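You operate a simulated robot arm through the tools that you are given. There is no shell and no other tool.

You are at the controls of a simulated robot arm. One attempt, no reset.

Task
Clamp the valve in the tester and pump it to the card's pressure.
Fine: gauge on, bleed knob shut; leave the pressure standing.

Only the result counts: the job must be done as asked and must still hold three seconds after the hand-in. Knocking over, shifting, dropping, spilling or breaking anything else fails it.

Robot
A 6-joint arm with a two-finger gripper, fixed in place. Base frame: the origin is at the foot of the arm, x ahead of it, y to its left, z up; the work surface is at about z = 0.85. Lengths are in m, angles in degrees, forces in N, time in s.
Its first joint turns from -166.0 to 166.0 degrees. Payload 2.45 kg.
The tool frame sits at the grasp point between the pads (the TCP): z along the fingers, y along the line on which they close. The tips reach 0.02 m beyond it. The gripper opens to 0.14 m. The gripper's body begins 0.168 m behind the TCP.
Orientation is that of the tool frame in the base frame, as a unit quaternion [x, y, z, w]. With the fingers straight down and closing along the base's y, the tool's x points along the base's -x, its y along +y and its z along -z.

Tools
- The arm moves only by the tool move_arm. Its argument "motion" is a list of rows, each an object (a shift or turn left out is 0, a gripper value left out holds the last) with "gripper": the finger opening in m, from 0 to 0.14; "delta_pos": the shift along the tool's x, y, z in m, a list of three; "rot": the turn, a rotation vector about the tool's x, y, z in degrees, a list of three. In form: [{"gripper": gripper, "delta_pos": [dx, dy, dz], "rot": [rx, ry, rz]}, ...]. A call has 1 to 20 rows; each row is the pose to reach, as a shift and turn from the pose commanded when the call began, along the tool's axes at that moment. A row lasts 0.2 s, in which the tool goes at most 0.05 m and 8.6 degrees; a call with a longer step from one row to the next is refused whole, and so is a gripper value outside its range. Where a pose cannot be reached the arm comes as near as it can. A force on the tool above 40 N (or 10 N above the force at the start of the call, whichever is more), or a blocked arm, ends the call early, and 0.2 s more pass. The fingers move at their own pace (about 0.045 m/s each) and stop on an object; they squeeze with about 34 N. The grip force told is the motor's: it shows also when the fingers shut on nothing. Time passes only in rows, and 0.2 s behind the last, so rows that repeat a pose let the fingers close. The reply holds the time, the measured pose of the TCP, the force on the tool along the base axes, the opening and the grip force, in the units named above and with some noise, with the torque about the TCP (base axes, N m) and any sound that the robot's microphone picked up.
- Cameras (640 x 400 px; columns grow to the right, rows downward): "scene" is fixed at [0.2296, -0.4967, 1.6115]; the picture's right is [-0.34, -0.94, 0.00], its down [-0.70, 0.26, -0.66] and it looks along [0.62, -0.23, -0.75] (base axes); focal length 347 px, centre (320, 200). "wrist" rides on the gripper at [0.078, 0.011, -0.209] in the tool frame; the picture's right is [-0.14, 0.99, 0.00], its down [-0.92, -0.13, -0.37] and it looks along [-0.37, -0.05, 0.93] (tool axes); focal length 280 px, centre (320, 200). There is no depth. A picture from a camera that has moved, and an enlarged one, comes with that camera's place and axes in the base frame and with its lens. The place of the scene camera against the robot may be out by one fixed shift of up to 0.012 m in any direction.
- capture(camera): a new picture of that camera. It takes no simulated time.
- close_up(camera, box): a new picture of the part [left, top, right, bottom] of that camera's present view, enlarged. It takes no simulated time.
- hand_in(): hands the job in; it is judged then, once.

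Nothing tells you positions but the pictures and the camera data. Unless the task says otherwise, let go and move clear before handing in.

The tools are called as name(argument=value, ...) on one line, values as JSON. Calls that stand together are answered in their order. move_arm: Moves the arm, as the interface text tells. Its arguments: {"type":"object","properties":{"motion":{"type":"array"}},"required":["motion"]} The other tools are called the same way: capture (camera) takes a picture; close_up (camera, box) takes an enlarged picture of a part of a camera's view; hand_in () hands the job in.

At the start:

```text
time: 0.0
tcp_pos: [0.7101, -0.4034, 1.2245]
orientation: [0.0, 1.0, 0.0, 0.0]
contact_force: [-0.6, 0.3, 0.4]
moment: [0.01, 0.01, 0.01]
gripper_width: 0.1397
grip_force: 0.0
```

scene: 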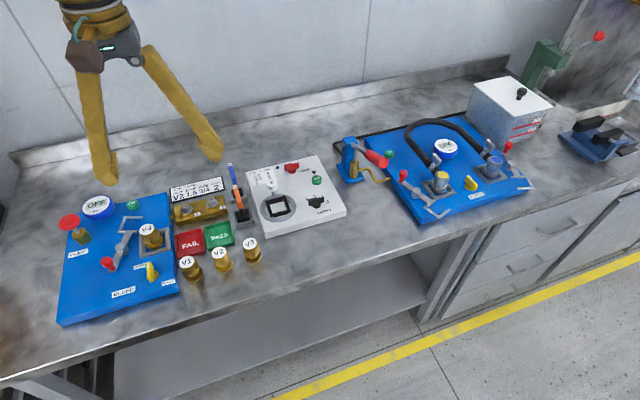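
wrist: 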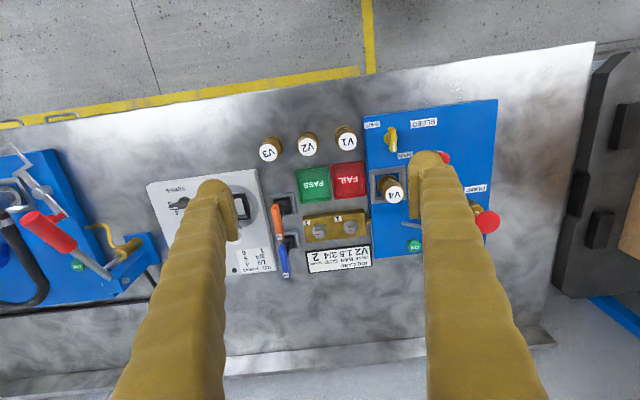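

I see a blue valve tester with V4 in it on the near-left side, a card, PASS/FAIL bins, valves V1–V3, and other devices. I'll take close-ups to read the labels before I move anything.

close_up(camera="scene", box=[40, 160, 280, 330])

close_up(camera="scene", box=[150, 165, 270, 240])

close_up(camera="scene", box=[320, 60, 640, 240])

close_up(camera="wrist", box=[240, 90, 520, 290])

```text
2.35 times, centred on (160, 245) of scene
camera zoom: at [0.2296, -0.4967, 1.6115], right [-0.34, -0.94, 0.0], down [-0.7, 0.26, -0.66], along [0.62, -0.23, -0.75], focal length 816 px, centre (696, 94)
```

zoom: 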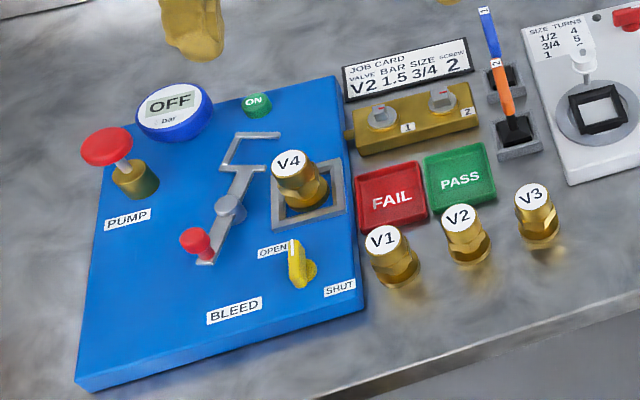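

```text
5.33 times, centred on (210, 202) of scene
camera zoom: at [0.2296, -0.4967, 1.6115], right [-0.34, -0.94, 0.0], down [-0.7, 0.26, -0.66], along [0.62, -0.23, -0.75], focal length 1849 px, centre (907, 187)
```

zoom: 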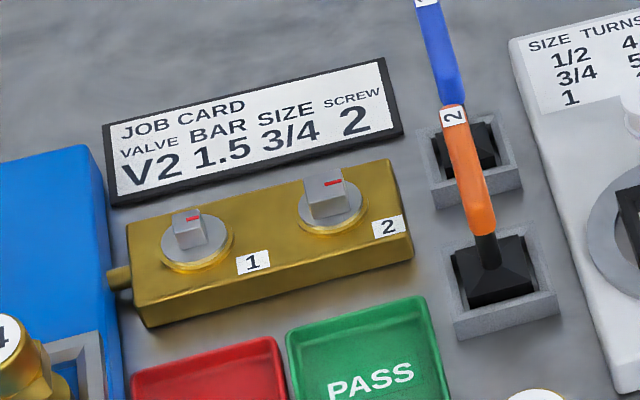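

```text
2.00 times, centred on (480, 150) of scene
camera zoom: at [0.2296, -0.4967, 1.6115], right [-0.34, -0.94, 0.0], down [-0.7, 0.26, -0.66], along [0.62, -0.23, -0.75], focal length 693 px, centre (0, 300)
```

zoom: 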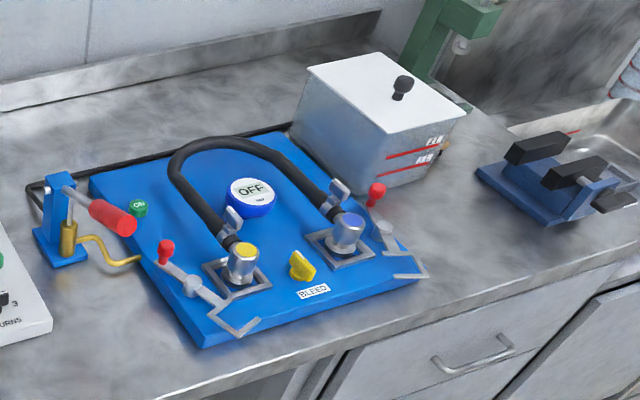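

```text
2.00 times, centred on (380, 190) of wrist
camera zoom: at [0.6324, -0.3939, 1.4347], right [0.14, 0.99, 0.0], down [0.92, -0.13, 0.37], along [0.37, -0.05, -0.93], focal length 561 px, centre (200, 220)
```

zoom: 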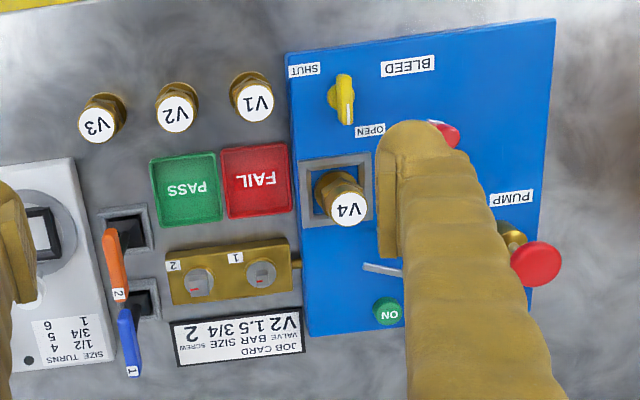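

The tester's nest already holds V4, the gauge reads OFF, the clamp arm is open, and the card asks for 1.5 bar. I take "the valve in the tester" to be V4. Next I'll move the wrist camera over the tester for a better look.

move_arm(motion=[{"delta_pos": [-0.02, 0.025, 0.0]}, {"delta_pos": [-0.04, 0.055, 0.0]}, {"delta_pos": [-0.06, 0.085, 0.01]}, {"delta_pos": [-0.08, 0.115, 0.02]}, {"delta_pos": [-0.1, 0.145, 0.03]}, {"delta_pos": [-0.12, 0.17, 0.04]}, {"delta_pos": [-0.14, 0.19, 0.05]}, {"delta_pos": [-0.15, 0.2, 0.05]}])

capture(camera="wrist")

capture(camera="scene")

```text
time: 1.8
tcp_pos: [0.86, -0.2031, 1.1733]
orientation: [0.0, 1.0, 0.0, 0.001]
contact_force: [0.4, -0.9, 0.2]
moment: [0.04, 0.0, -0.02]
gripper_width: 0.1401
grip_force: 0.0
```

```text
taken
camera wrist: at [0.7811, -0.1943, 1.3842], right [0.14, 0.99, 0.0], down [0.92, -0.13, 0.37], along [0.37, -0.05, -0.93], focal length 280 px, centre (320, 200)
```

wrist: 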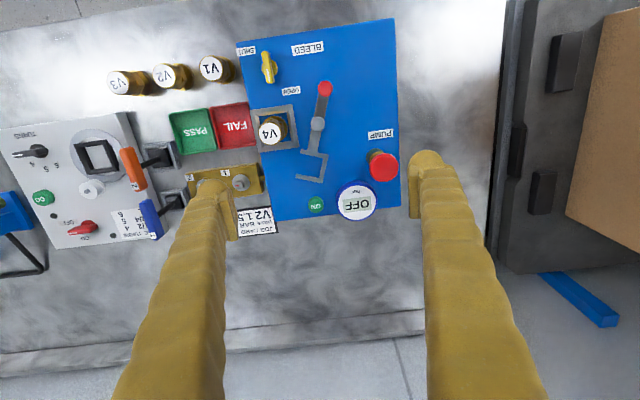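

```text
taken
```

scene: 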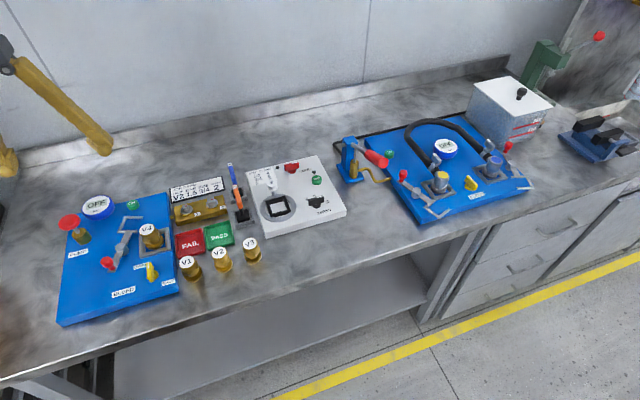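

close_up(camera="wrist", box=[230, 20, 410, 220])

close_up(camera="scene", box=[50, 185, 190, 330])

close_up(camera="scene", box=[95, 205, 175, 255])

close_up(camera="scene", box=[100, 250, 180, 300])

```text
2.00 times, centred on (320, 120) of wrist
camera zoom: at [0.7811, -0.1943, 1.3842], right [0.14, 0.99, 0.0], down [0.92, -0.13, 0.37], along [0.37, -0.05, -0.93], focal length 561 px, centre (320, 360)
```

zoom: 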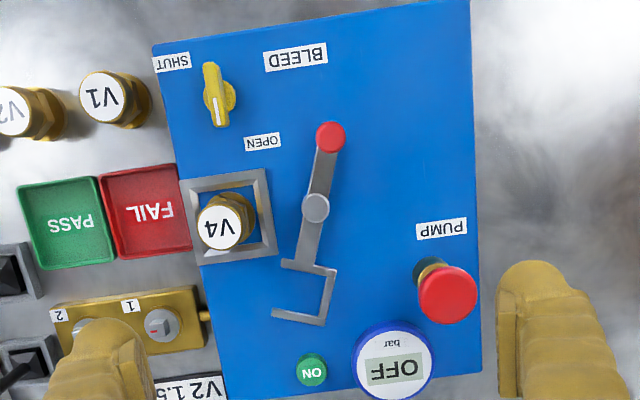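

```text
2.76 times, centred on (120, 258) of scene
camera zoom: at [0.2296, -0.4967, 1.6115], right [-0.34, -0.94, 0.0], down [-0.7, 0.26, -0.66], along [0.62, -0.23, -0.75], focal length 956 px, centre (872, 41)
```

zoom: 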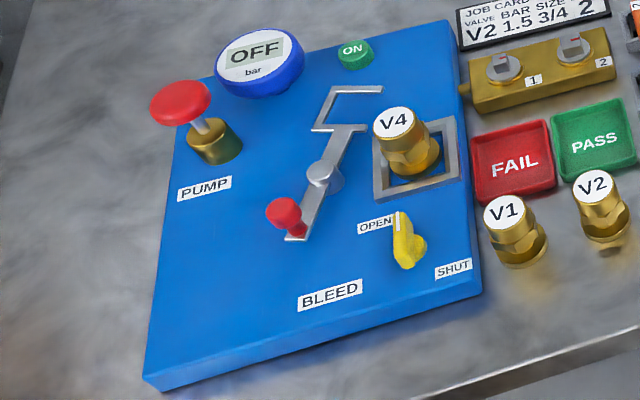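

```text
8.00 times, centred on (135, 230) of scene
camera zoom: at [0.2296, -0.4967, 1.6115], right [-0.34, -0.94, 0.0], down [-0.7, 0.26, -0.66], along [0.62, -0.23, -0.75], focal length 2773 px, centre (1800, -40)
```

zoom: 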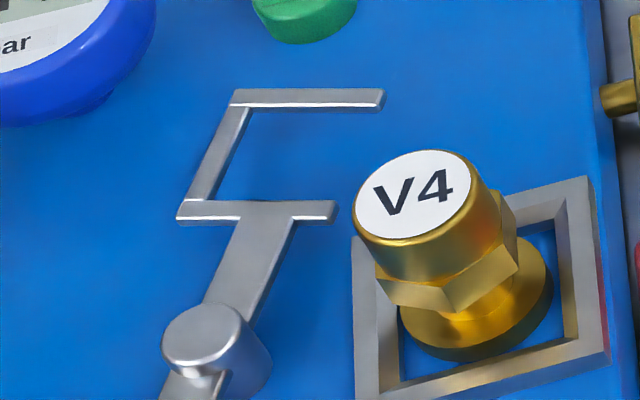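

```text
8.00 times, centred on (140, 275) of scene
camera zoom: at [0.2296, -0.4967, 1.6115], right [-0.34, -0.94, 0.0], down [-0.7, 0.26, -0.66], along [0.62, -0.23, -0.75], focal length 2773 px, centre (1760, -400)
```

zoom: 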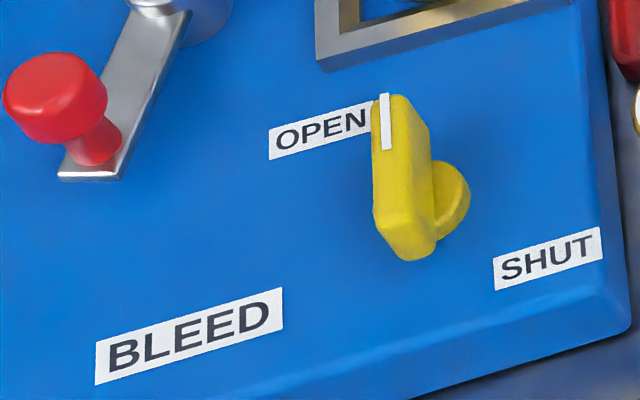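

The tester board spans about x 0.70–1.01 and y −0.32 to −0.065. On it I place V4 at (0.837, −0.280), the clamp pivot at (0.836, −0.204) and the clamp's red knob at (0.783, −0.186). The bleed knob is at (0.741, −0.271) and pointing at OPEN, the pump at (0.910, −0.111), and the ON button near (0.989, −0.230). I'll go lower for a closer view to get the heights right.

move_arm(motion=[{"delta_pos": [0.015, 0.005, 0.02]}, {"delta_pos": [0.03, 0.01, 0.05]}, {"delta_pos": [0.045, 0.015, 0.08]}, {"delta_pos": [0.055, 0.015, 0.105]}, {"delta_pos": [0.06, 0.015, 0.12]}])

capture(camera="wrist")

close_up(camera="wrist", box=[160, 0, 480, 200])

```text
time: 3.0
tcp_pos: [0.7998, -0.1885, 1.054]
orientation: [-0.001, 1.0, 0.0, -0.001]
contact_force: [0.0, -0.1, -0.2]
moment: [0.06, 0.01, 0.01]
gripper_width: 0.14
grip_force: 0.0
```

```text
taken
camera wrist: at [0.721, -0.1795, 1.2642], right [0.14, 0.99, 0.0], down [0.92, -0.13, 0.37], along [0.37, -0.05, -0.93], focal length 280 px, centre (320, 200)
```

wrist: 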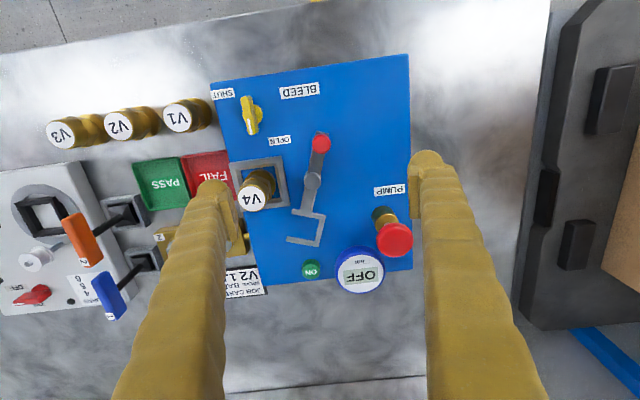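

```text
2.00 times, centred on (320, 100) of wrist
camera zoom: at [0.721, -0.1795, 1.2642], right [0.14, 0.99, 0.0], down [0.92, -0.13, 0.37], along [0.37, -0.05, -0.93], focal length 561 px, centre (320, 400)
```

zoom: 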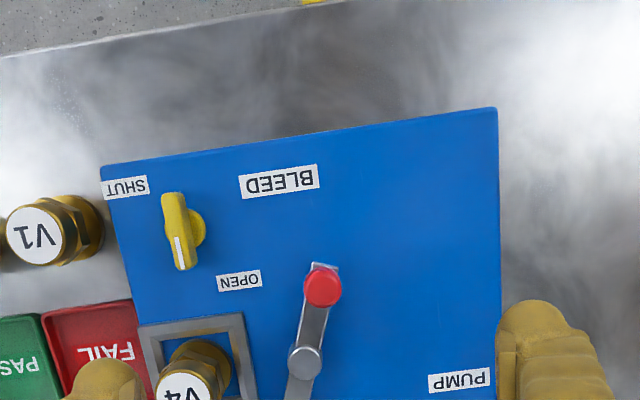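

The two wrist views agree: board top at z≈0.875, clamp knob top at (0.784, −0.187, 0.922), pivot at (0.838, −0.205) and V4's top at (0.837, −0.281, 0.936). I'll line the gripper up over the clamp knob with the fingers astride the handle, then check the alignment.

move_arm(motion=[{"gripper": 0.06, "delta_pos": [0.005, 0.0, 0.01], "rot": [0, 0, 6]}, {"gripper": 0.06, "delta_pos": [0.01, 0.001, 0.025], "rot": [0, 0, 12]}, {"gripper": 0.06, "delta_pos": [0.0158, 0.0015, 0.04], "rot": [0, 0, 18]}, {"gripper": 0.06, "delta_pos": [0.0158, 0.0015, 0.054], "rot": [0, 0, 18]}, {"gripper": 0.06, "delta_pos": [0.0158, 0.0015, 0.054], "rot": [0, 0, 18]}])

capture(camera="wrist")

capture(camera="scene")

```text
time: 4.2
tcp_pos: [0.7846, -0.1892, 1.0002]
orientation: [0.156, 0.988, 0.0, 0.0]
contact_force: [-0.1, 0.1, 0.3]
moment: [-0.01, 0.0, 0.02]
gripper_width: 0.06
grip_force: 0.0
```

```text
taken
camera wrist: at [0.7133, -0.1546, 1.2099], right [0.44, 0.9, 0.0], down [0.84, -0.41, 0.37], along [0.33, -0.16, -0.93], focal length 280 px, centre (320, 200)
```

wrist: 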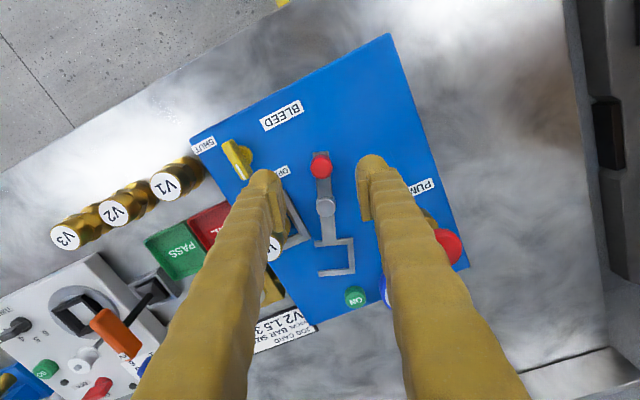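

```text
taken
```

scene: 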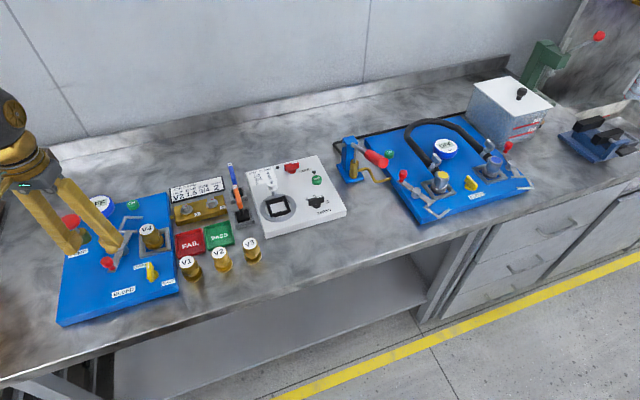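

The clamp knob sits centred between the fingers. I'll go down around it and close to a loose cage.

move_arm(motion=[{"gripper": 0.06, "delta_pos": [0.002, 0.0016, 0.03]}, {"gripper": 0.06, "delta_pos": [0.002, 0.0016, 0.055]}, {"gripper": 0.06, "delta_pos": [0.002, 0.0016, 0.075]}, {"gripper": 0.06, "delta_pos": [0.002, 0.0016, 0.085]}, {"gripper": 0.034, "delta_pos": [0.002, 0.0016, 0.085]}, {"gripper": 0.034, "delta_pos": [0.002, 0.0016, 0.085]}])

capture(camera="wrist")

close_up(camera="scene", box=[40, 160, 200, 310])

```text
time: 5.6
tcp_pos: [0.7844, -0.184, 0.9159]
orientation: [0.156, 0.988, -0.001, -0.001]
contact_force: [0.2, -0.3, -0.4]
moment: [-0.01, 0.01, -0.01]
gripper_width: 0.0344
grip_force: 0.1
```

```text
taken
camera wrist: at [0.7131, -0.1513, 1.1257], right [0.44, 0.9, 0.0], down [0.84, -0.41, 0.37], along [0.33, -0.16, -0.93], focal length 280 px, centre (320, 200)
```

wrist: 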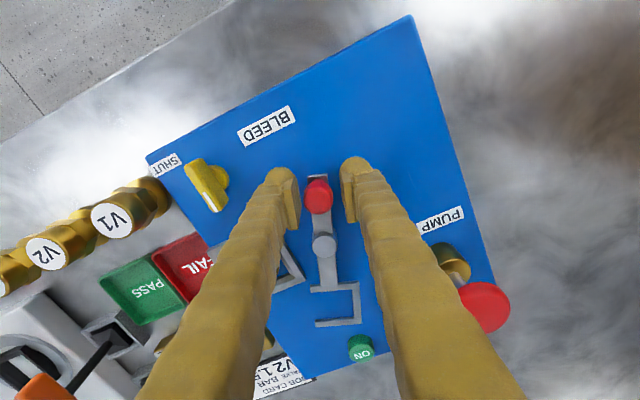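

```text
2.67 times, centred on (120, 235) of scene
camera zoom: at [0.2296, -0.4967, 1.6115], right [-0.34, -0.94, 0.0], down [-0.7, 0.26, -0.66], along [0.62, -0.23, -0.75], focal length 924 px, centre (853, 107)
```

zoom: 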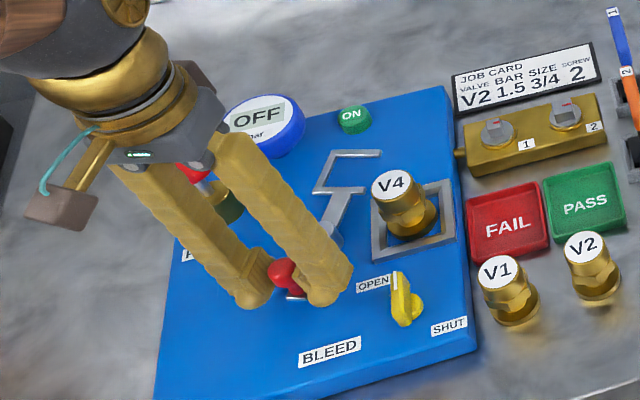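

The knob is caged. I'll swing the handle clockwise about the pivot on a 0.0575 m radius and stop short of the valve to check.

move_arm(motion=[{"gripper": 0.034, "delta_pos": [-0.0001, 0.004, 0], "rot": [0, 0, 4]}, {"delta_pos": [-0.0006, 0.008, 0], "rot": [0, 0, 8]}, {"delta_pos": [-0.0013, 0.012, 0], "rot": [0, 0, 12]}, {"delta_pos": [-0.0022, 0.0158, 0], "rot": [0, 0, 16]}, {"delta_pos": [-0.0035, 0.0197, 0], "rot": [0, 0, 20]}, {"delta_pos": [-0.005, 0.0234, 0], "rot": [0, 0, 24]}, {"delta_pos": [-0.0067, 0.027, 0], "rot": [0, 0, 28]}, {"delta_pos": [-0.0087, 0.0305, 0], "rot": [0, 0, 32]}, {"delta_pos": [-0.011, 0.0338, 0], "rot": [0, 0, 36]}, {"delta_pos": [-0.0135, 0.037, 0], "rot": [0, 0, 40]}, {"delta_pos": [-0.0161, 0.0399, 0], "rot": [0, 0, 44]}, {"delta_pos": [-0.019, 0.0427, 0], "rot": [0, 0, 48]}, {"delta_pos": [-0.0221, 0.0453, 0], "rot": [0, 0, 52]}, {"delta_pos": [-0.0253, 0.0477, 0], "rot": [0, 0, 56]}, {"delta_pos": [-0.0287, 0.0498, 0], "rot": [0, 0, 60]}])

capture(camera="wrist")

close_up(camera="scene", box=[40, 160, 200, 310])

```text
time: 8.8
tcp_pos: [0.827, -0.1462, 0.9155]
orientation: [0.629, 0.777, 0.0, 0.0]
contact_force: [-0.2, 0.8, 0.5]
moment: [0.0, -0.02, 0.0]
gripper_width: 0.0345
grip_force: 0.2
```

```text
taken
camera wrist: at [0.8205, -0.0688, 1.1253], right [1.0, 0.07, 0.0], down [0.07, -0.93, 0.37], along [0.03, -0.37, -0.93], focal length 280 px, centre (320, 200)
```

wrist: 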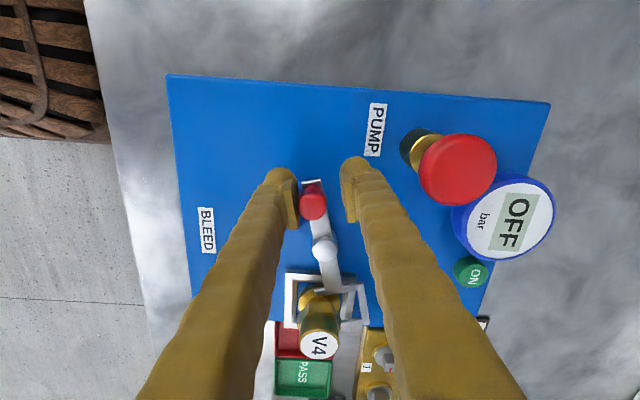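

```text
2.67 times, centred on (120, 235) of scene
camera zoom: at [0.2296, -0.4967, 1.6115], right [-0.34, -0.94, 0.0], down [-0.7, 0.26, -0.66], along [0.62, -0.23, -0.75], focal length 924 px, centre (853, 107)
```

zoom: 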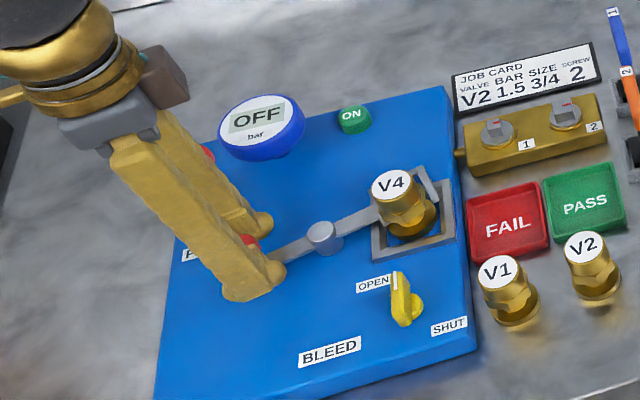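

The clamp swings freely and the fork is reaching V4's neck. I'll zoom in before the final few degrees.

close_up(camera="scene", box=[110, 205, 170, 255])

close_up(camera="wrist", box=[250, 160, 400, 370])

```text
8.00 times, centred on (140, 230) of scene
camera zoom: at [0.2296, -0.4967, 1.6115], right [-0.34, -0.94, 0.0], down [-0.7, 0.26, -0.66], along [0.62, -0.23, -0.75], focal length 2773 px, centre (1760, -40)
```

zoom: 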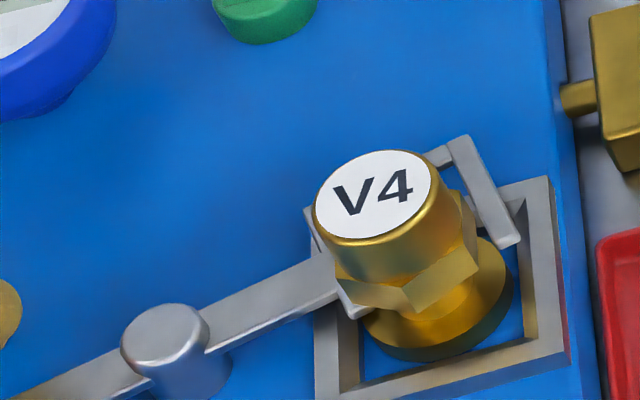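

```text
1.90 times, centred on (325, 265) of wrist
camera zoom: at [0.8205, -0.0688, 1.1253], right [1.0, 0.07, 0.0], down [0.07, -0.93, 0.37], along [0.03, -0.37, -0.93], focal length 534 px, centre (310, 76)
```

zoom: 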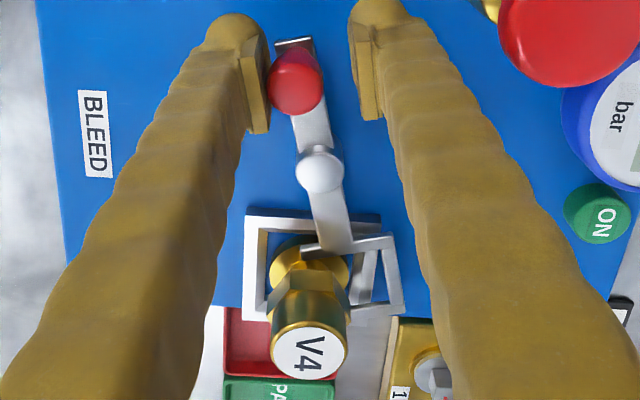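

The fork is level with the valve's neck and needs roughly 20–25° more. I'll continue in small steps and watch the force.

move_arm(motion=[{"gripper": 0.034, "delta_pos": [-0.0001, 0.003, 0], "rot": [0, 0, 3]}, {"delta_pos": [-0.0003, 0.006, 0], "rot": [0, 0, 6]}, {"delta_pos": [-0.0007, 0.009, 0], "rot": [0, 0, 9]}, {"delta_pos": [-0.0013, 0.012, 0], "rot": [0, 0, 12]}, {"delta_pos": [-0.002, 0.0149, 0], "rot": [0, 0, 15]}])

close_up(camera="scene", box=[100, 205, 170, 255])

close_up(camera="wrist", box=[230, 150, 400, 370])

```text
time: 10.0
tcp_pos: [0.8408, -0.1447, 0.9168]
orientation: [0.725, 0.688, 0.0, 0.0]
contact_force: [-0.4, -0.1, 0.6]
moment: [0.01, 0.0, -0.01]
gripper_width: 0.034
grip_force: 0.1
```

```text
8.00 times, centred on (135, 230) of scene
camera zoom: at [0.2296, -0.4967, 1.6115], right [-0.34, -0.94, 0.0], down [-0.7, 0.26, -0.66], along [0.62, -0.23, -0.75], focal length 2773 px, centre (1800, -40)
```

zoom: 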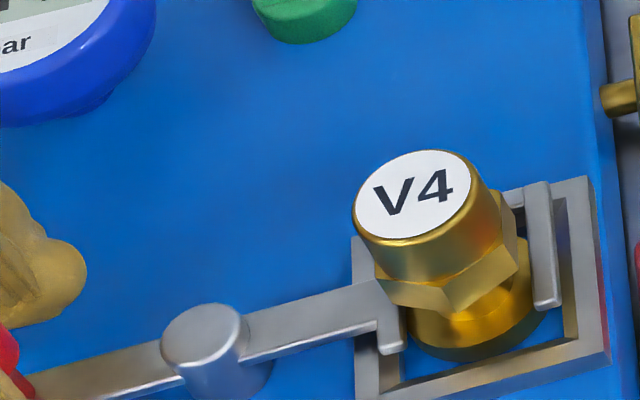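

```text
1.82 times, centred on (315, 260) of wrist
camera zoom: at [0.8558, -0.0686, 1.126], right [0.98, -0.19, 0.0], down [-0.18, -0.91, 0.37], along [-0.07, -0.36, -0.93], focal length 510 px, centre (329, 91)
```

zoom: 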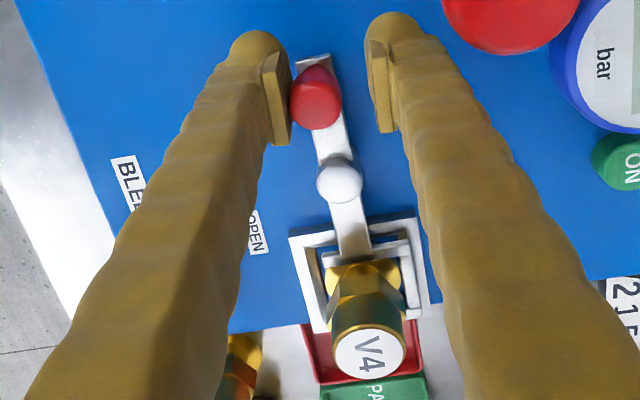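

The handle now lies along the line from V4 through the pivot, with the fork around the neck. I'll nudge a few more degrees to feel for the stop.

move_arm(motion=[{"gripper": 0.034, "delta_pos": [0.0, 0.002, 0], "rot": [0, 0, 2]}, {"delta_pos": [-0.0001, 0.004, 0], "rot": [0, 0, 4]}, {"delta_pos": [-0.0003, 0.006, 0], "rot": [0, 0, 6]}])

close_up(camera="scene", box=[100, 205, 170, 255])

close_up(camera="wrist", box=[230, 150, 400, 370])

```text
time: 10.8
tcp_pos: [0.8464, -0.1477, 0.9155]
orientation: [0.76, 0.649, 0.0, -0.001]
contact_force: [-16.7, -3.2, 2.6]
moment: [0.05, -0.23, 0.05]
gripper_width: 0.0433
grip_force: 7.1
```

```text
8.00 times, centred on (135, 230) of scene
camera zoom: at [0.2296, -0.4967, 1.6115], right [-0.34, -0.94, 0.0], down [-0.7, 0.26, -0.66], along [0.62, -0.23, -0.75], focal length 2773 px, centre (1800, -40)
```

zoom: 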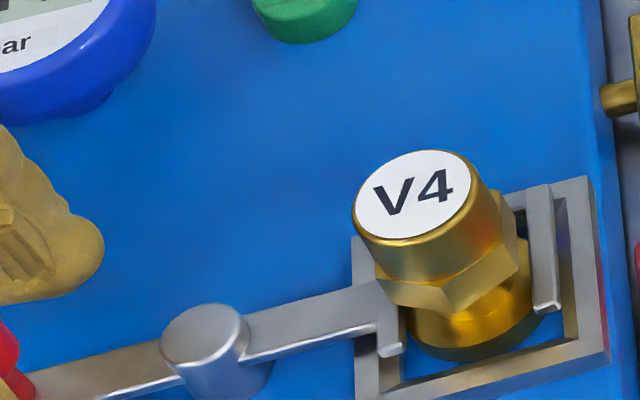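

```text
1.82 times, centred on (315, 260) of wrist
camera zoom: at [0.8696, -0.0717, 1.1255], right [0.96, -0.29, 0.0], down [-0.27, -0.89, 0.37], along [-0.11, -0.35, -0.93], focal length 510 px, centre (329, 91)
```

zoom: 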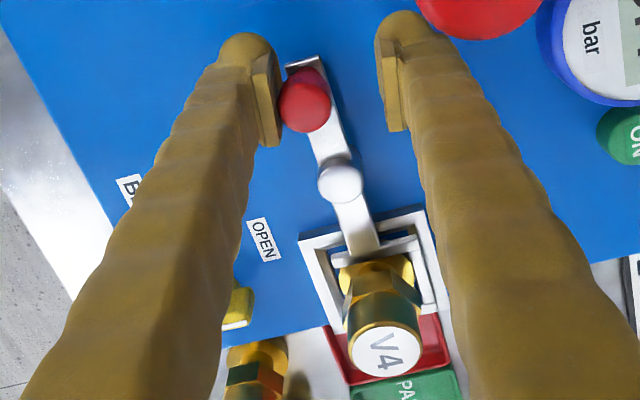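

The handle met a firm stop (about 17 N) with the fork fully around V4's neck. I'll back off, open and lift clear, then check that the clamp stays put.

move_arm(motion=[{"gripper": 0.044, "delta_pos": [0.0, -0.003, 0], "rot": [0, 0, -3]}, {"gripper": 0.05, "delta_pos": [-0.0003, -0.006, 0], "rot": [0, 0, -6]}, {"gripper": 0.05, "delta_pos": [-0.0003, -0.006, 0], "rot": [0, 0, -6]}, {"gripper": 0.05, "delta_pos": [-0.0003, -0.006, -0.02], "rot": [0, 0, -6]}, {"gripper": 0.05, "delta_pos": [-0.0003, -0.006, -0.05], "rot": [0, 0, -6]}, {"gripper": 0.05, "delta_pos": [-0.0003, -0.006, -0.09], "rot": [0, 0, -6]}, {"gripper": 0.05, "delta_pos": [-0.0003, -0.006, -0.13], "rot": [0, 0, -6]}])

capture(camera="wrist")

close_up(camera="scene", box=[50, 185, 190, 330])

```text
time: 12.4
tcp_pos: [0.842, -0.1451, 1.0459]
orientation: [0.725, 0.689, -0.001, -0.001]
contact_force: [0.7, -0.5, -0.3]
moment: [-0.02, 0.01, -0.04]
gripper_width: 0.0501
grip_force: 0.2
```

```text
taken
camera wrist: at [0.8564, -0.0675, 1.2551], right [0.98, -0.19, 0.0], down [-0.17, -0.91, 0.37], along [-0.07, -0.36, -0.93], focal length 280 px, centre (320, 200)
```

wrist: 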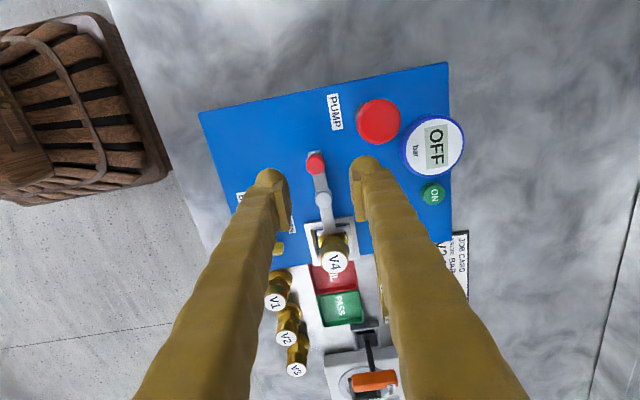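

```text
2.76 times, centred on (120, 258) of scene
camera zoom: at [0.2296, -0.4967, 1.6115], right [-0.34, -0.94, 0.0], down [-0.7, 0.26, -0.66], along [0.62, -0.23, -0.75], focal length 956 px, centre (872, 41)
```

zoom: 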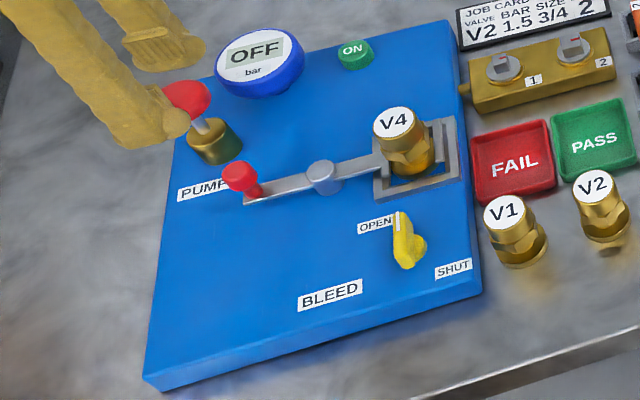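

The clamp stays closed on V4. Next I'll take the gripper over to the bleed knob near (0.742, −0.270), turning it back so the fingers close across the knob's wing.

move_arm(motion=[{"gripper": 0.05, "delta_pos": [-0.0108, -0.0078, 0], "rot": [0, 0, -7.75]}, {"delta_pos": [-0.0217, -0.0156, 0], "rot": [0, 0, -15.5]}, {"delta_pos": [-0.0325, -0.0234, 0], "rot": [0, 0, -23.25]}, {"delta_pos": [-0.0433, -0.0311, 0], "rot": [0, 0, -31]}, {"delta_pos": [-0.0542, -0.0389, 0], "rot": [0, 0, -38.75]}, {"delta_pos": [-0.065, -0.0467, 0], "rot": [0, 0, -46.5]}, {"delta_pos": [-0.0758, -0.0545, 0], "rot": [0, 0, -54.25]}, {"delta_pos": [-0.0867, -0.0623, 0], "rot": [0, 0, -62]}, {"delta_pos": [-0.0975, -0.07, 0], "rot": [0, 0, -69.75]}, {"delta_pos": [-0.1083, -0.0778, 0], "rot": [0, 0, -77.5]}, {"delta_pos": [-0.1192, -0.0856, 0.01], "rot": [0, 0, -85.25]}, {"delta_pos": [-0.13, -0.0934, 0.026], "rot": [0, 0, -93]}])

capture(camera="wrist")

close_up(camera="wrist", box=[240, 100, 400, 230])

```text
time: 15.0
tcp_pos: [0.7416, -0.2705, 1.0204]
orientation: [-0.001, 1.0, -0.001, -0.001]
contact_force: [-0.2, 0.6, 0.4]
moment: [-0.01, 0.01, 0.0]
gripper_width: 0.0503
grip_force: 0.0
```

```text
taken
camera wrist: at [0.6626, -0.261, 1.2302], right [0.13, 0.99, 0.0], down [0.92, -0.13, 0.37], along [0.37, -0.05, -0.93], focal length 280 px, centre (320, 200)
```

wrist: 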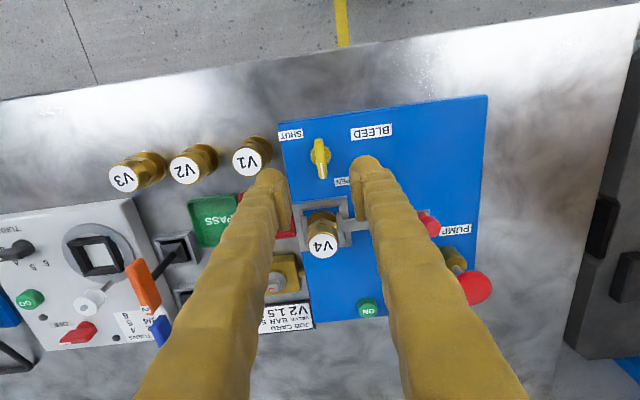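

```text
3.08 times, centred on (320, 165) of wrist
camera zoom: at [0.6626, -0.261, 1.2302], right [0.13, 0.99, 0.0], down [0.92, -0.13, 0.37], along [0.37, -0.05, -0.93], focal length 863 px, centre (320, 308)
```

zoom: 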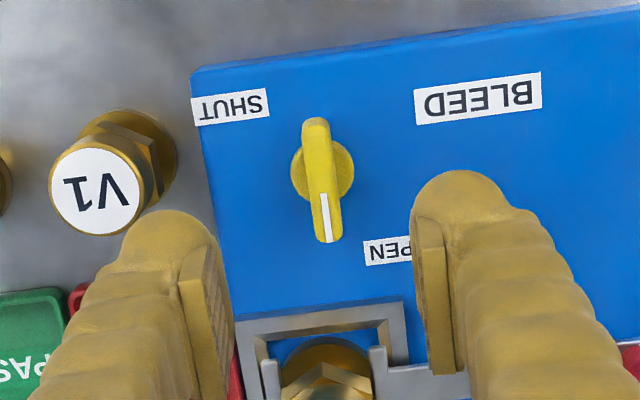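

The bleed wing is centred at (0.743, −0.2715), lying along x with its mark on OPEN. I'll go straight down over it with the fingers open.

move_arm(motion=[{"gripper": 0.05, "delta_pos": [-0.0015, -0.001, 0.03]}, {"delta_pos": [-0.0015, -0.001, 0.06]}, {"delta_pos": [-0.0015, -0.001, 0.085]}, {"delta_pos": [-0.0015, -0.001, 0.102]}, {"delta_pos": [-0.0015, -0.001, 0.112]}])

close_up(camera="wrist", box=[220, 100, 420, 260])

close_up(camera="scene", box=[110, 240, 190, 300])

```text
time: 16.2
tcp_pos: [0.7421, -0.2722, 0.9082]
orientation: [-0.001, 1.0, 0.001, 0.0]
contact_force: [1.0, 0.3, 0.0]
moment: [0.04, 0.02, -0.04]
gripper_width: 0.0499
grip_force: 0.0
```

```text
2.50 times, centred on (320, 180) of wrist
camera zoom: at [0.6642, -0.2611, 1.1177], right [0.14, 0.99, 0.0], down [0.92, -0.13, 0.37], along [0.37, -0.05, -0.93], focal length 701 px, centre (320, 250)
```

zoom: 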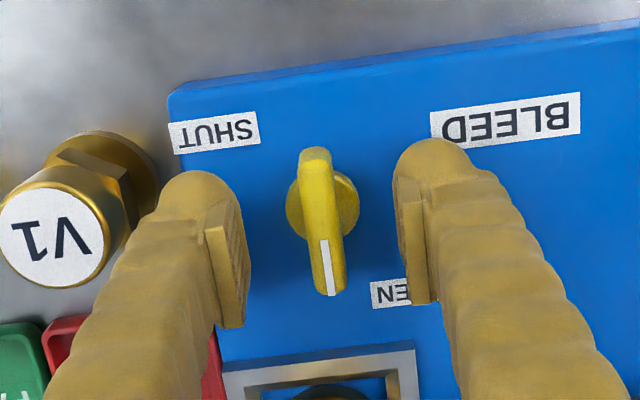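

```text
6.67 times, centred on (150, 270) of scene
camera zoom: at [0.2296, -0.4967, 1.6115], right [-0.34, -0.94, 0.0], down [-0.7, 0.26, -0.66], along [0.62, -0.23, -0.75], focal length 2311 px, centre (1453, -267)
```

zoom: 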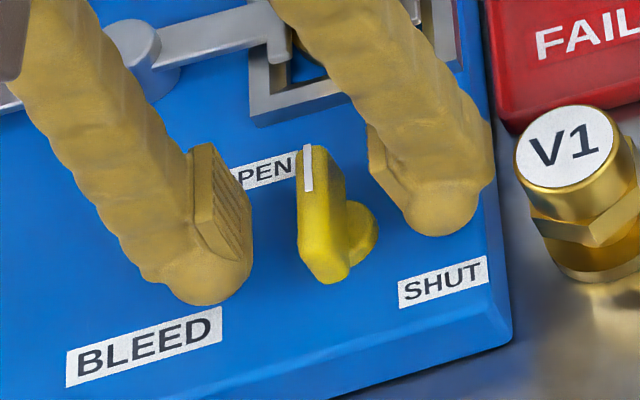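

The fingers straddle the wing properly. I'll close on it.

move_arm(motion=[{"gripper": 0.03, "rot": [0, 0, 2]}, {"gripper": 0.01, "rot": [0, 0, 2]}, {"gripper": 0.0, "rot": [0, 0, 2]}, {"gripper": 0.0, "rot": [0, 0, 2]}, {"gripper": 0.0, "rot": [0, 0, 2]}])

close_up(camera="wrist", box=[220, 100, 420, 260])

```text
time: 17.4
tcp_pos: [0.742, -0.2701, 0.9073]
orientation: [0.018, 1.0, 0.0, 0.0]
contact_force: [4.7, 27.0, -3.3]
moment: [0.28, -0.07, -0.09]
gripper_width: 0.01
grip_force: 37.2
```

```text
2.50 times, centred on (320, 180) of wrist
camera zoom: at [0.6647, -0.2574, 1.1176], right [0.17, 0.99, 0.0], down [0.92, -0.16, 0.37], along [0.36, -0.06, -0.93], focal length 701 px, centre (320, 250)
```

zoom: 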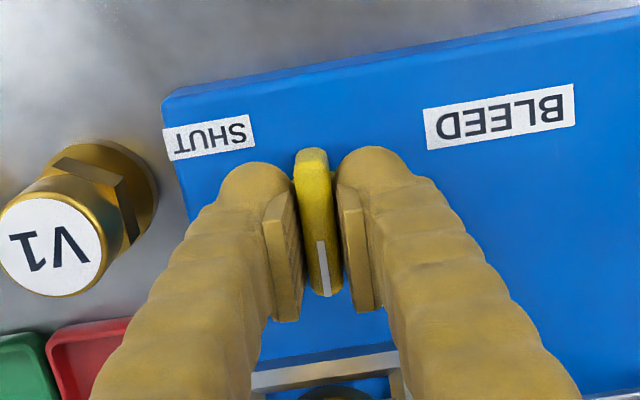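

The wing is held, 10 mm wide, but there is a 27 N sideways load toward +y. I'll shift the tool slightly to +y to relieve it before turning.

move_arm(motion=[{"gripper": 0.0, "delta_pos": [0, 0.001, 0]}, {"gripper": 0.0, "delta_pos": [0, 0.002, 0]}])

```text
time: 18.0
tcp_pos: [0.7424, -0.2701, 0.9082]
orientation: [0.018, 1.0, -0.001, 0.0]
contact_force: [1.2, 4.6, 1.8]
moment: [0.08, 0.06, -0.06]
gripper_width: 0.0099
grip_force: 37.3
```

The side load is down to about 5 N. Now I'll turn the knob clockwise (viewed from above) toward SHUT, a little at first.

move_arm(motion=[{"gripper": 0.0, "delta_pos": [0, 0.0003, 0], "rot": [0, 0, 5]}, {"delta_pos": [0, 0.0003, 0], "rot": [0, 0, 10]}, {"delta_pos": [0, 0.0003, 0], "rot": [0, 0, 15]}])

close_up(camera="wrist", box=[220, 100, 420, 260])

close_up(camera="scene", box=[110, 240, 190, 300])

```text
time: 18.8
tcp_pos: [0.7427, -0.2706, 0.9075]
orientation: [0.149, 0.989, -0.001, 0.0]
contact_force: [-2.7, -24.2, 1.0]
moment: [-0.23, 0.11, 0.07]
gripper_width: 0.0098
grip_force: 37.7
```

```text
2.50 times, centred on (320, 180) of wrist
camera zoom: at [0.6707, -0.2377, 1.1175], right [0.42, 0.91, 0.0], down [0.84, -0.39, 0.37], along [0.33, -0.16, -0.93], focal length 701 px, centre (320, 250)
```

zoom: 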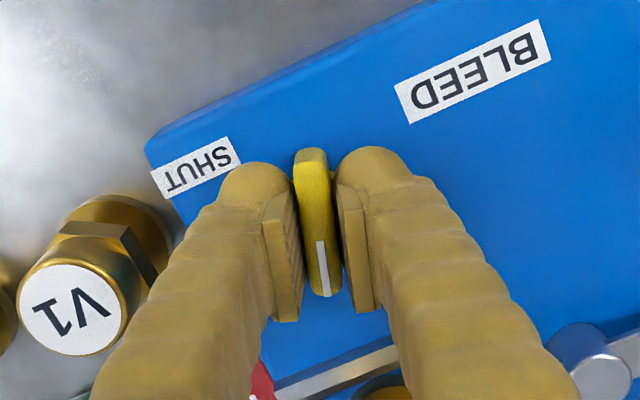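

```text
6.67 times, centred on (150, 270) of scene
camera zoom: at [0.2296, -0.4967, 1.6115], right [-0.34, -0.94, 0.0], down [-0.7, 0.26, -0.66], along [0.62, -0.23, -0.75], focal length 2311 px, centre (1453, -267)
```

zoom: 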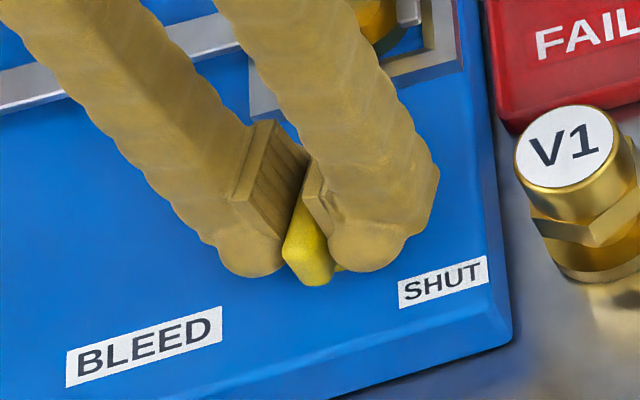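

The knob is turning with the gripper, though a side load of −24 N has built up. I'll shift to null it, then carry on turning.

move_arm(motion=[{"gripper": 0.0, "delta_pos": [0, -0.001, 0], "rot": [0, 0, 0]}, {"delta_pos": [0, -0.002, 0], "rot": [0, 0, 0]}])

```text
time: 19.4
tcp_pos: [0.7418, -0.2702, 0.906]
orientation: [0.148, 0.989, 0.0, 0.001]
contact_force: [-2.3, -10.6, 0.3]
moment: [-0.16, -0.14, 0.05]
gripper_width: 0.0101
grip_force: 37.7
```

move_arm(motion=[{"gripper": 0.0, "delta_pos": [0, -0.001, 0], "rot": [0, 0, 4]}, {"delta_pos": [0, -0.0015, 0], "rot": [0, 0, 8]}, {"delta_pos": [0, -0.0015, 0], "rot": [0, 0, 12]}])

```text
time: 20.2
tcp_pos: [0.7423, -0.271, 0.9076]
orientation: [0.25, 0.968, 0.0, 0.0]
contact_force: [11.7, 23.3, -1.5]
moment: [0.31, -0.02, -0.09]
gripper_width: 0.0102
grip_force: 37.3
```

The side load flips sign because a full squeeze over-constrains the wing. I'll loosen to a close cage of about 14 mm, centre on the axis at (0.7425, −0.270), and turn it that way.

move_arm(motion=[{"gripper": 0.014, "delta_pos": [0, 0.0012, 0]}, {"gripper": 0.014, "delta_pos": [-0.0002, 0.0025, 0]}, {"gripper": 0.014, "delta_pos": [-0.0002, 0.0025, 0]}])

close_up(camera="wrist", box=[220, 100, 420, 260])

```text
time: 21.0
tcp_pos: [0.7439, -0.2694, 0.9066]
orientation: [0.25, 0.968, 0.0, 0.001]
contact_force: [0.2, 0.0, -0.9]
moment: [-0.02, -0.06, 0.01]
gripper_width: 0.0138
grip_force: 0.1
```

```text
2.50 times, centred on (320, 180) of wrist
camera zoom: at [0.6797, -0.2239, 1.1175], right [0.6, 0.8, 0.0], down [0.74, -0.56, 0.37], along [0.29, -0.22, -0.93], focal length 701 px, centre (320, 250)
```

zoom: 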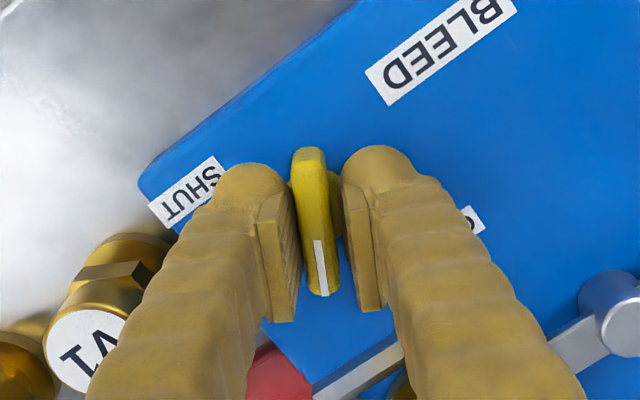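

The load is gone and the wing has turned about 29°. I'll keep rotating within the cage.

move_arm(motion=[{"gripper": 0.014, "delta_pos": [0, -0.0008, 0], "rot": [0, 0, 5]}, {"delta_pos": [0, -0.0008, 0], "rot": [0, 0, 10]}, {"delta_pos": [0, -0.0008, 0], "rot": [0, 0, 15]}, {"delta_pos": [0, -0.0008, 0], "rot": [0, 0, 20]}, {"delta_pos": [0, -0.0008, 0], "rot": [0, 0, 25]}, {"delta_pos": [0, -0.0008, 0], "rot": [0, 0, 30]}, {"delta_pos": [0, -0.0008, 0], "rot": [0, 0, 35]}, {"delta_pos": [0, -0.0008, 0], "rot": [0, 0, 40]}])

close_up(camera="wrist", box=[220, 100, 420, 260])

close_up(camera="scene", box=[110, 240, 190, 300])

```text
time: 22.8
tcp_pos: [0.7432, -0.27, 0.9074]
orientation: [0.566, 0.824, 0.0, 0.0]
contact_force: [-3.1, -0.3, -1.4]
moment: [-0.01, 0.02, 0.04]
gripper_width: 0.0163
grip_force: 2.2
```

```text
2.50 times, centred on (320, 180) of wrist
camera zoom: at [0.7247, -0.1952, 1.1179], right [0.97, 0.23, 0.0], down [0.21, -0.91, 0.37], along [0.08, -0.36, -0.93], focal length 701 px, centre (320, 250)
```

zoom: 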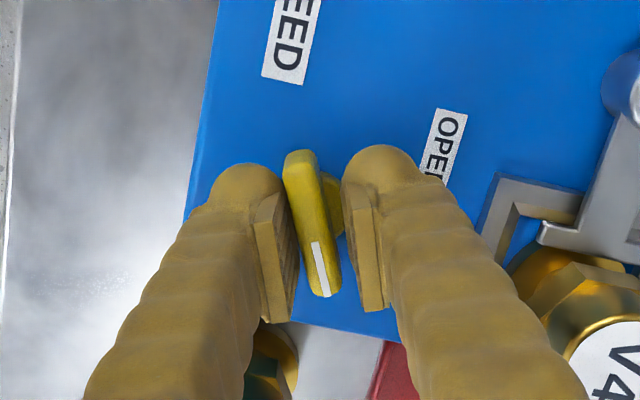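

```text
6.67 times, centred on (150, 270) of scene
camera zoom: at [0.2296, -0.4967, 1.6115], right [-0.34, -0.94, 0.0], down [-0.7, 0.26, -0.66], along [0.62, -0.23, -0.75], focal length 2311 px, centre (1453, -267)
```

zoom: 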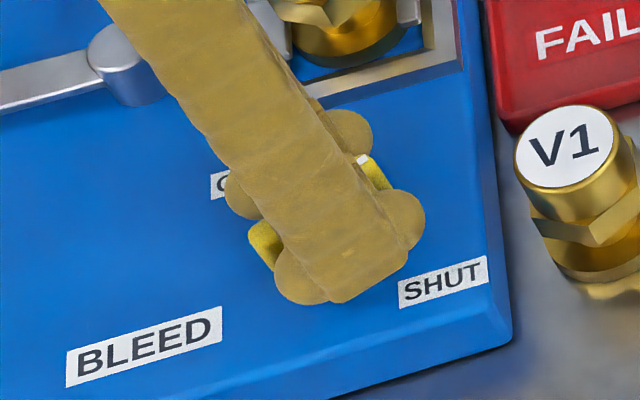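

The wing is following, about 8° behind the tool. I'll go on to about 98° of tool turn and watch for the stop.

move_arm(motion=[{"gripper": 0.014, "rot": [0, 0, 5]}, {"rot": [0, 0, 10]}, {"rot": [0, 0, 15]}, {"rot": [0, 0, 20]}, {"rot": [0, 0, 25]}, {"rot": [0, 0, 28]}])

close_up(camera="wrist", box=[220, 100, 420, 260])

close_up(camera="scene", box=[110, 240, 190, 300])

```text
time: 24.2
tcp_pos: [0.7426, -0.2718, 0.9061]
orientation: [0.749, 0.663, 0.001, -0.001]
contact_force: [-6.8, -2.6, -1.0]
moment: [-0.06, 0.07, 0.11]
gripper_width: 0.0184
grip_force: 2.8
```

```text
2.50 times, centred on (320, 180) of wrist
camera zoom: at [0.7628, -0.196, 1.117], right [0.97, -0.26, 0.0], down [-0.24, -0.9, 0.37], along [-0.1, -0.36, -0.93], focal length 701 px, centre (320, 250)
```

zoom: 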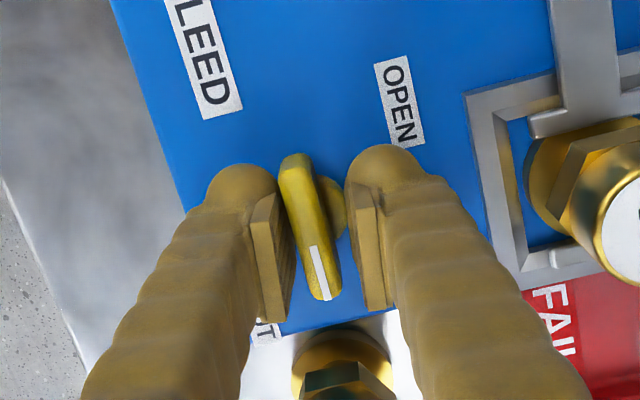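

```text
6.67 times, centred on (150, 270) of scene
camera zoom: at [0.2296, -0.4967, 1.6115], right [-0.34, -0.94, 0.0], down [-0.7, 0.26, -0.66], along [0.62, -0.23, -0.75], focal length 2311 px, centre (1453, -267)
```

zoom: 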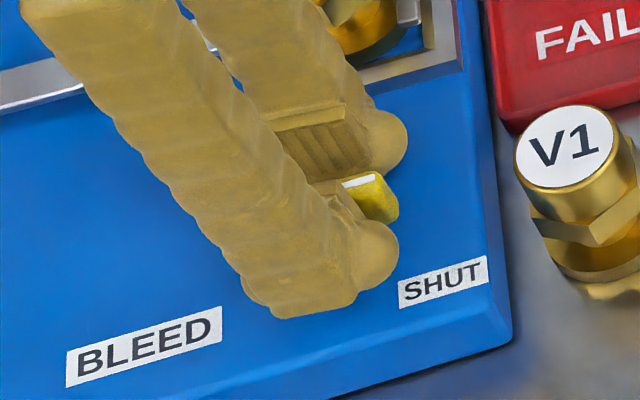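

The pointer now points toward −y, beside SHUT, having turned about 88–90°. I'll add a few more degrees to confirm the end stop.

move_arm(motion=[{"gripper": 0.012, "rot": [0, 0, 3]}, {"gripper": 0.012, "rot": [0, 0, 6]}, {"gripper": 0.012, "rot": [0, 0, 9]}])

close_up(camera="wrist", box=[220, 100, 420, 260])

```text
time: 25.0
tcp_pos: [0.7424, -0.2705, 0.907]
orientation: [0.799, 0.602, 0.0, 0.0]
contact_force: [-17.2, -7.0, -1.2]
moment: [-0.06, 0.16, 0.31]
gripper_width: 0.0218
grip_force: 7.0
```

```text
2.50 times, centred on (320, 180) of wrist
camera zoom: at [0.7741, -0.2, 1.117], right [0.91, -0.41, 0.0], down [-0.38, -0.85, 0.37], along [-0.15, -0.34, -0.93], focal length 701 px, centre (320, 250)
```

zoom: 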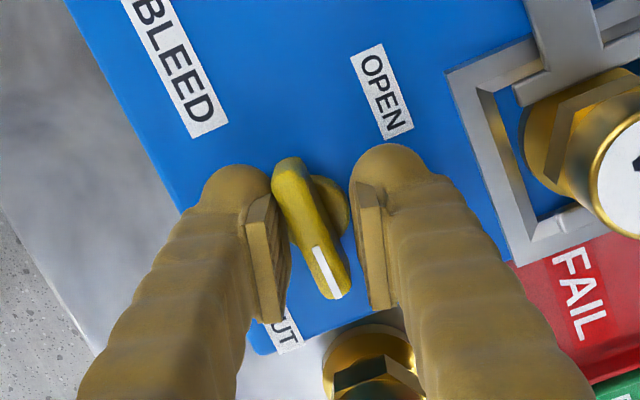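

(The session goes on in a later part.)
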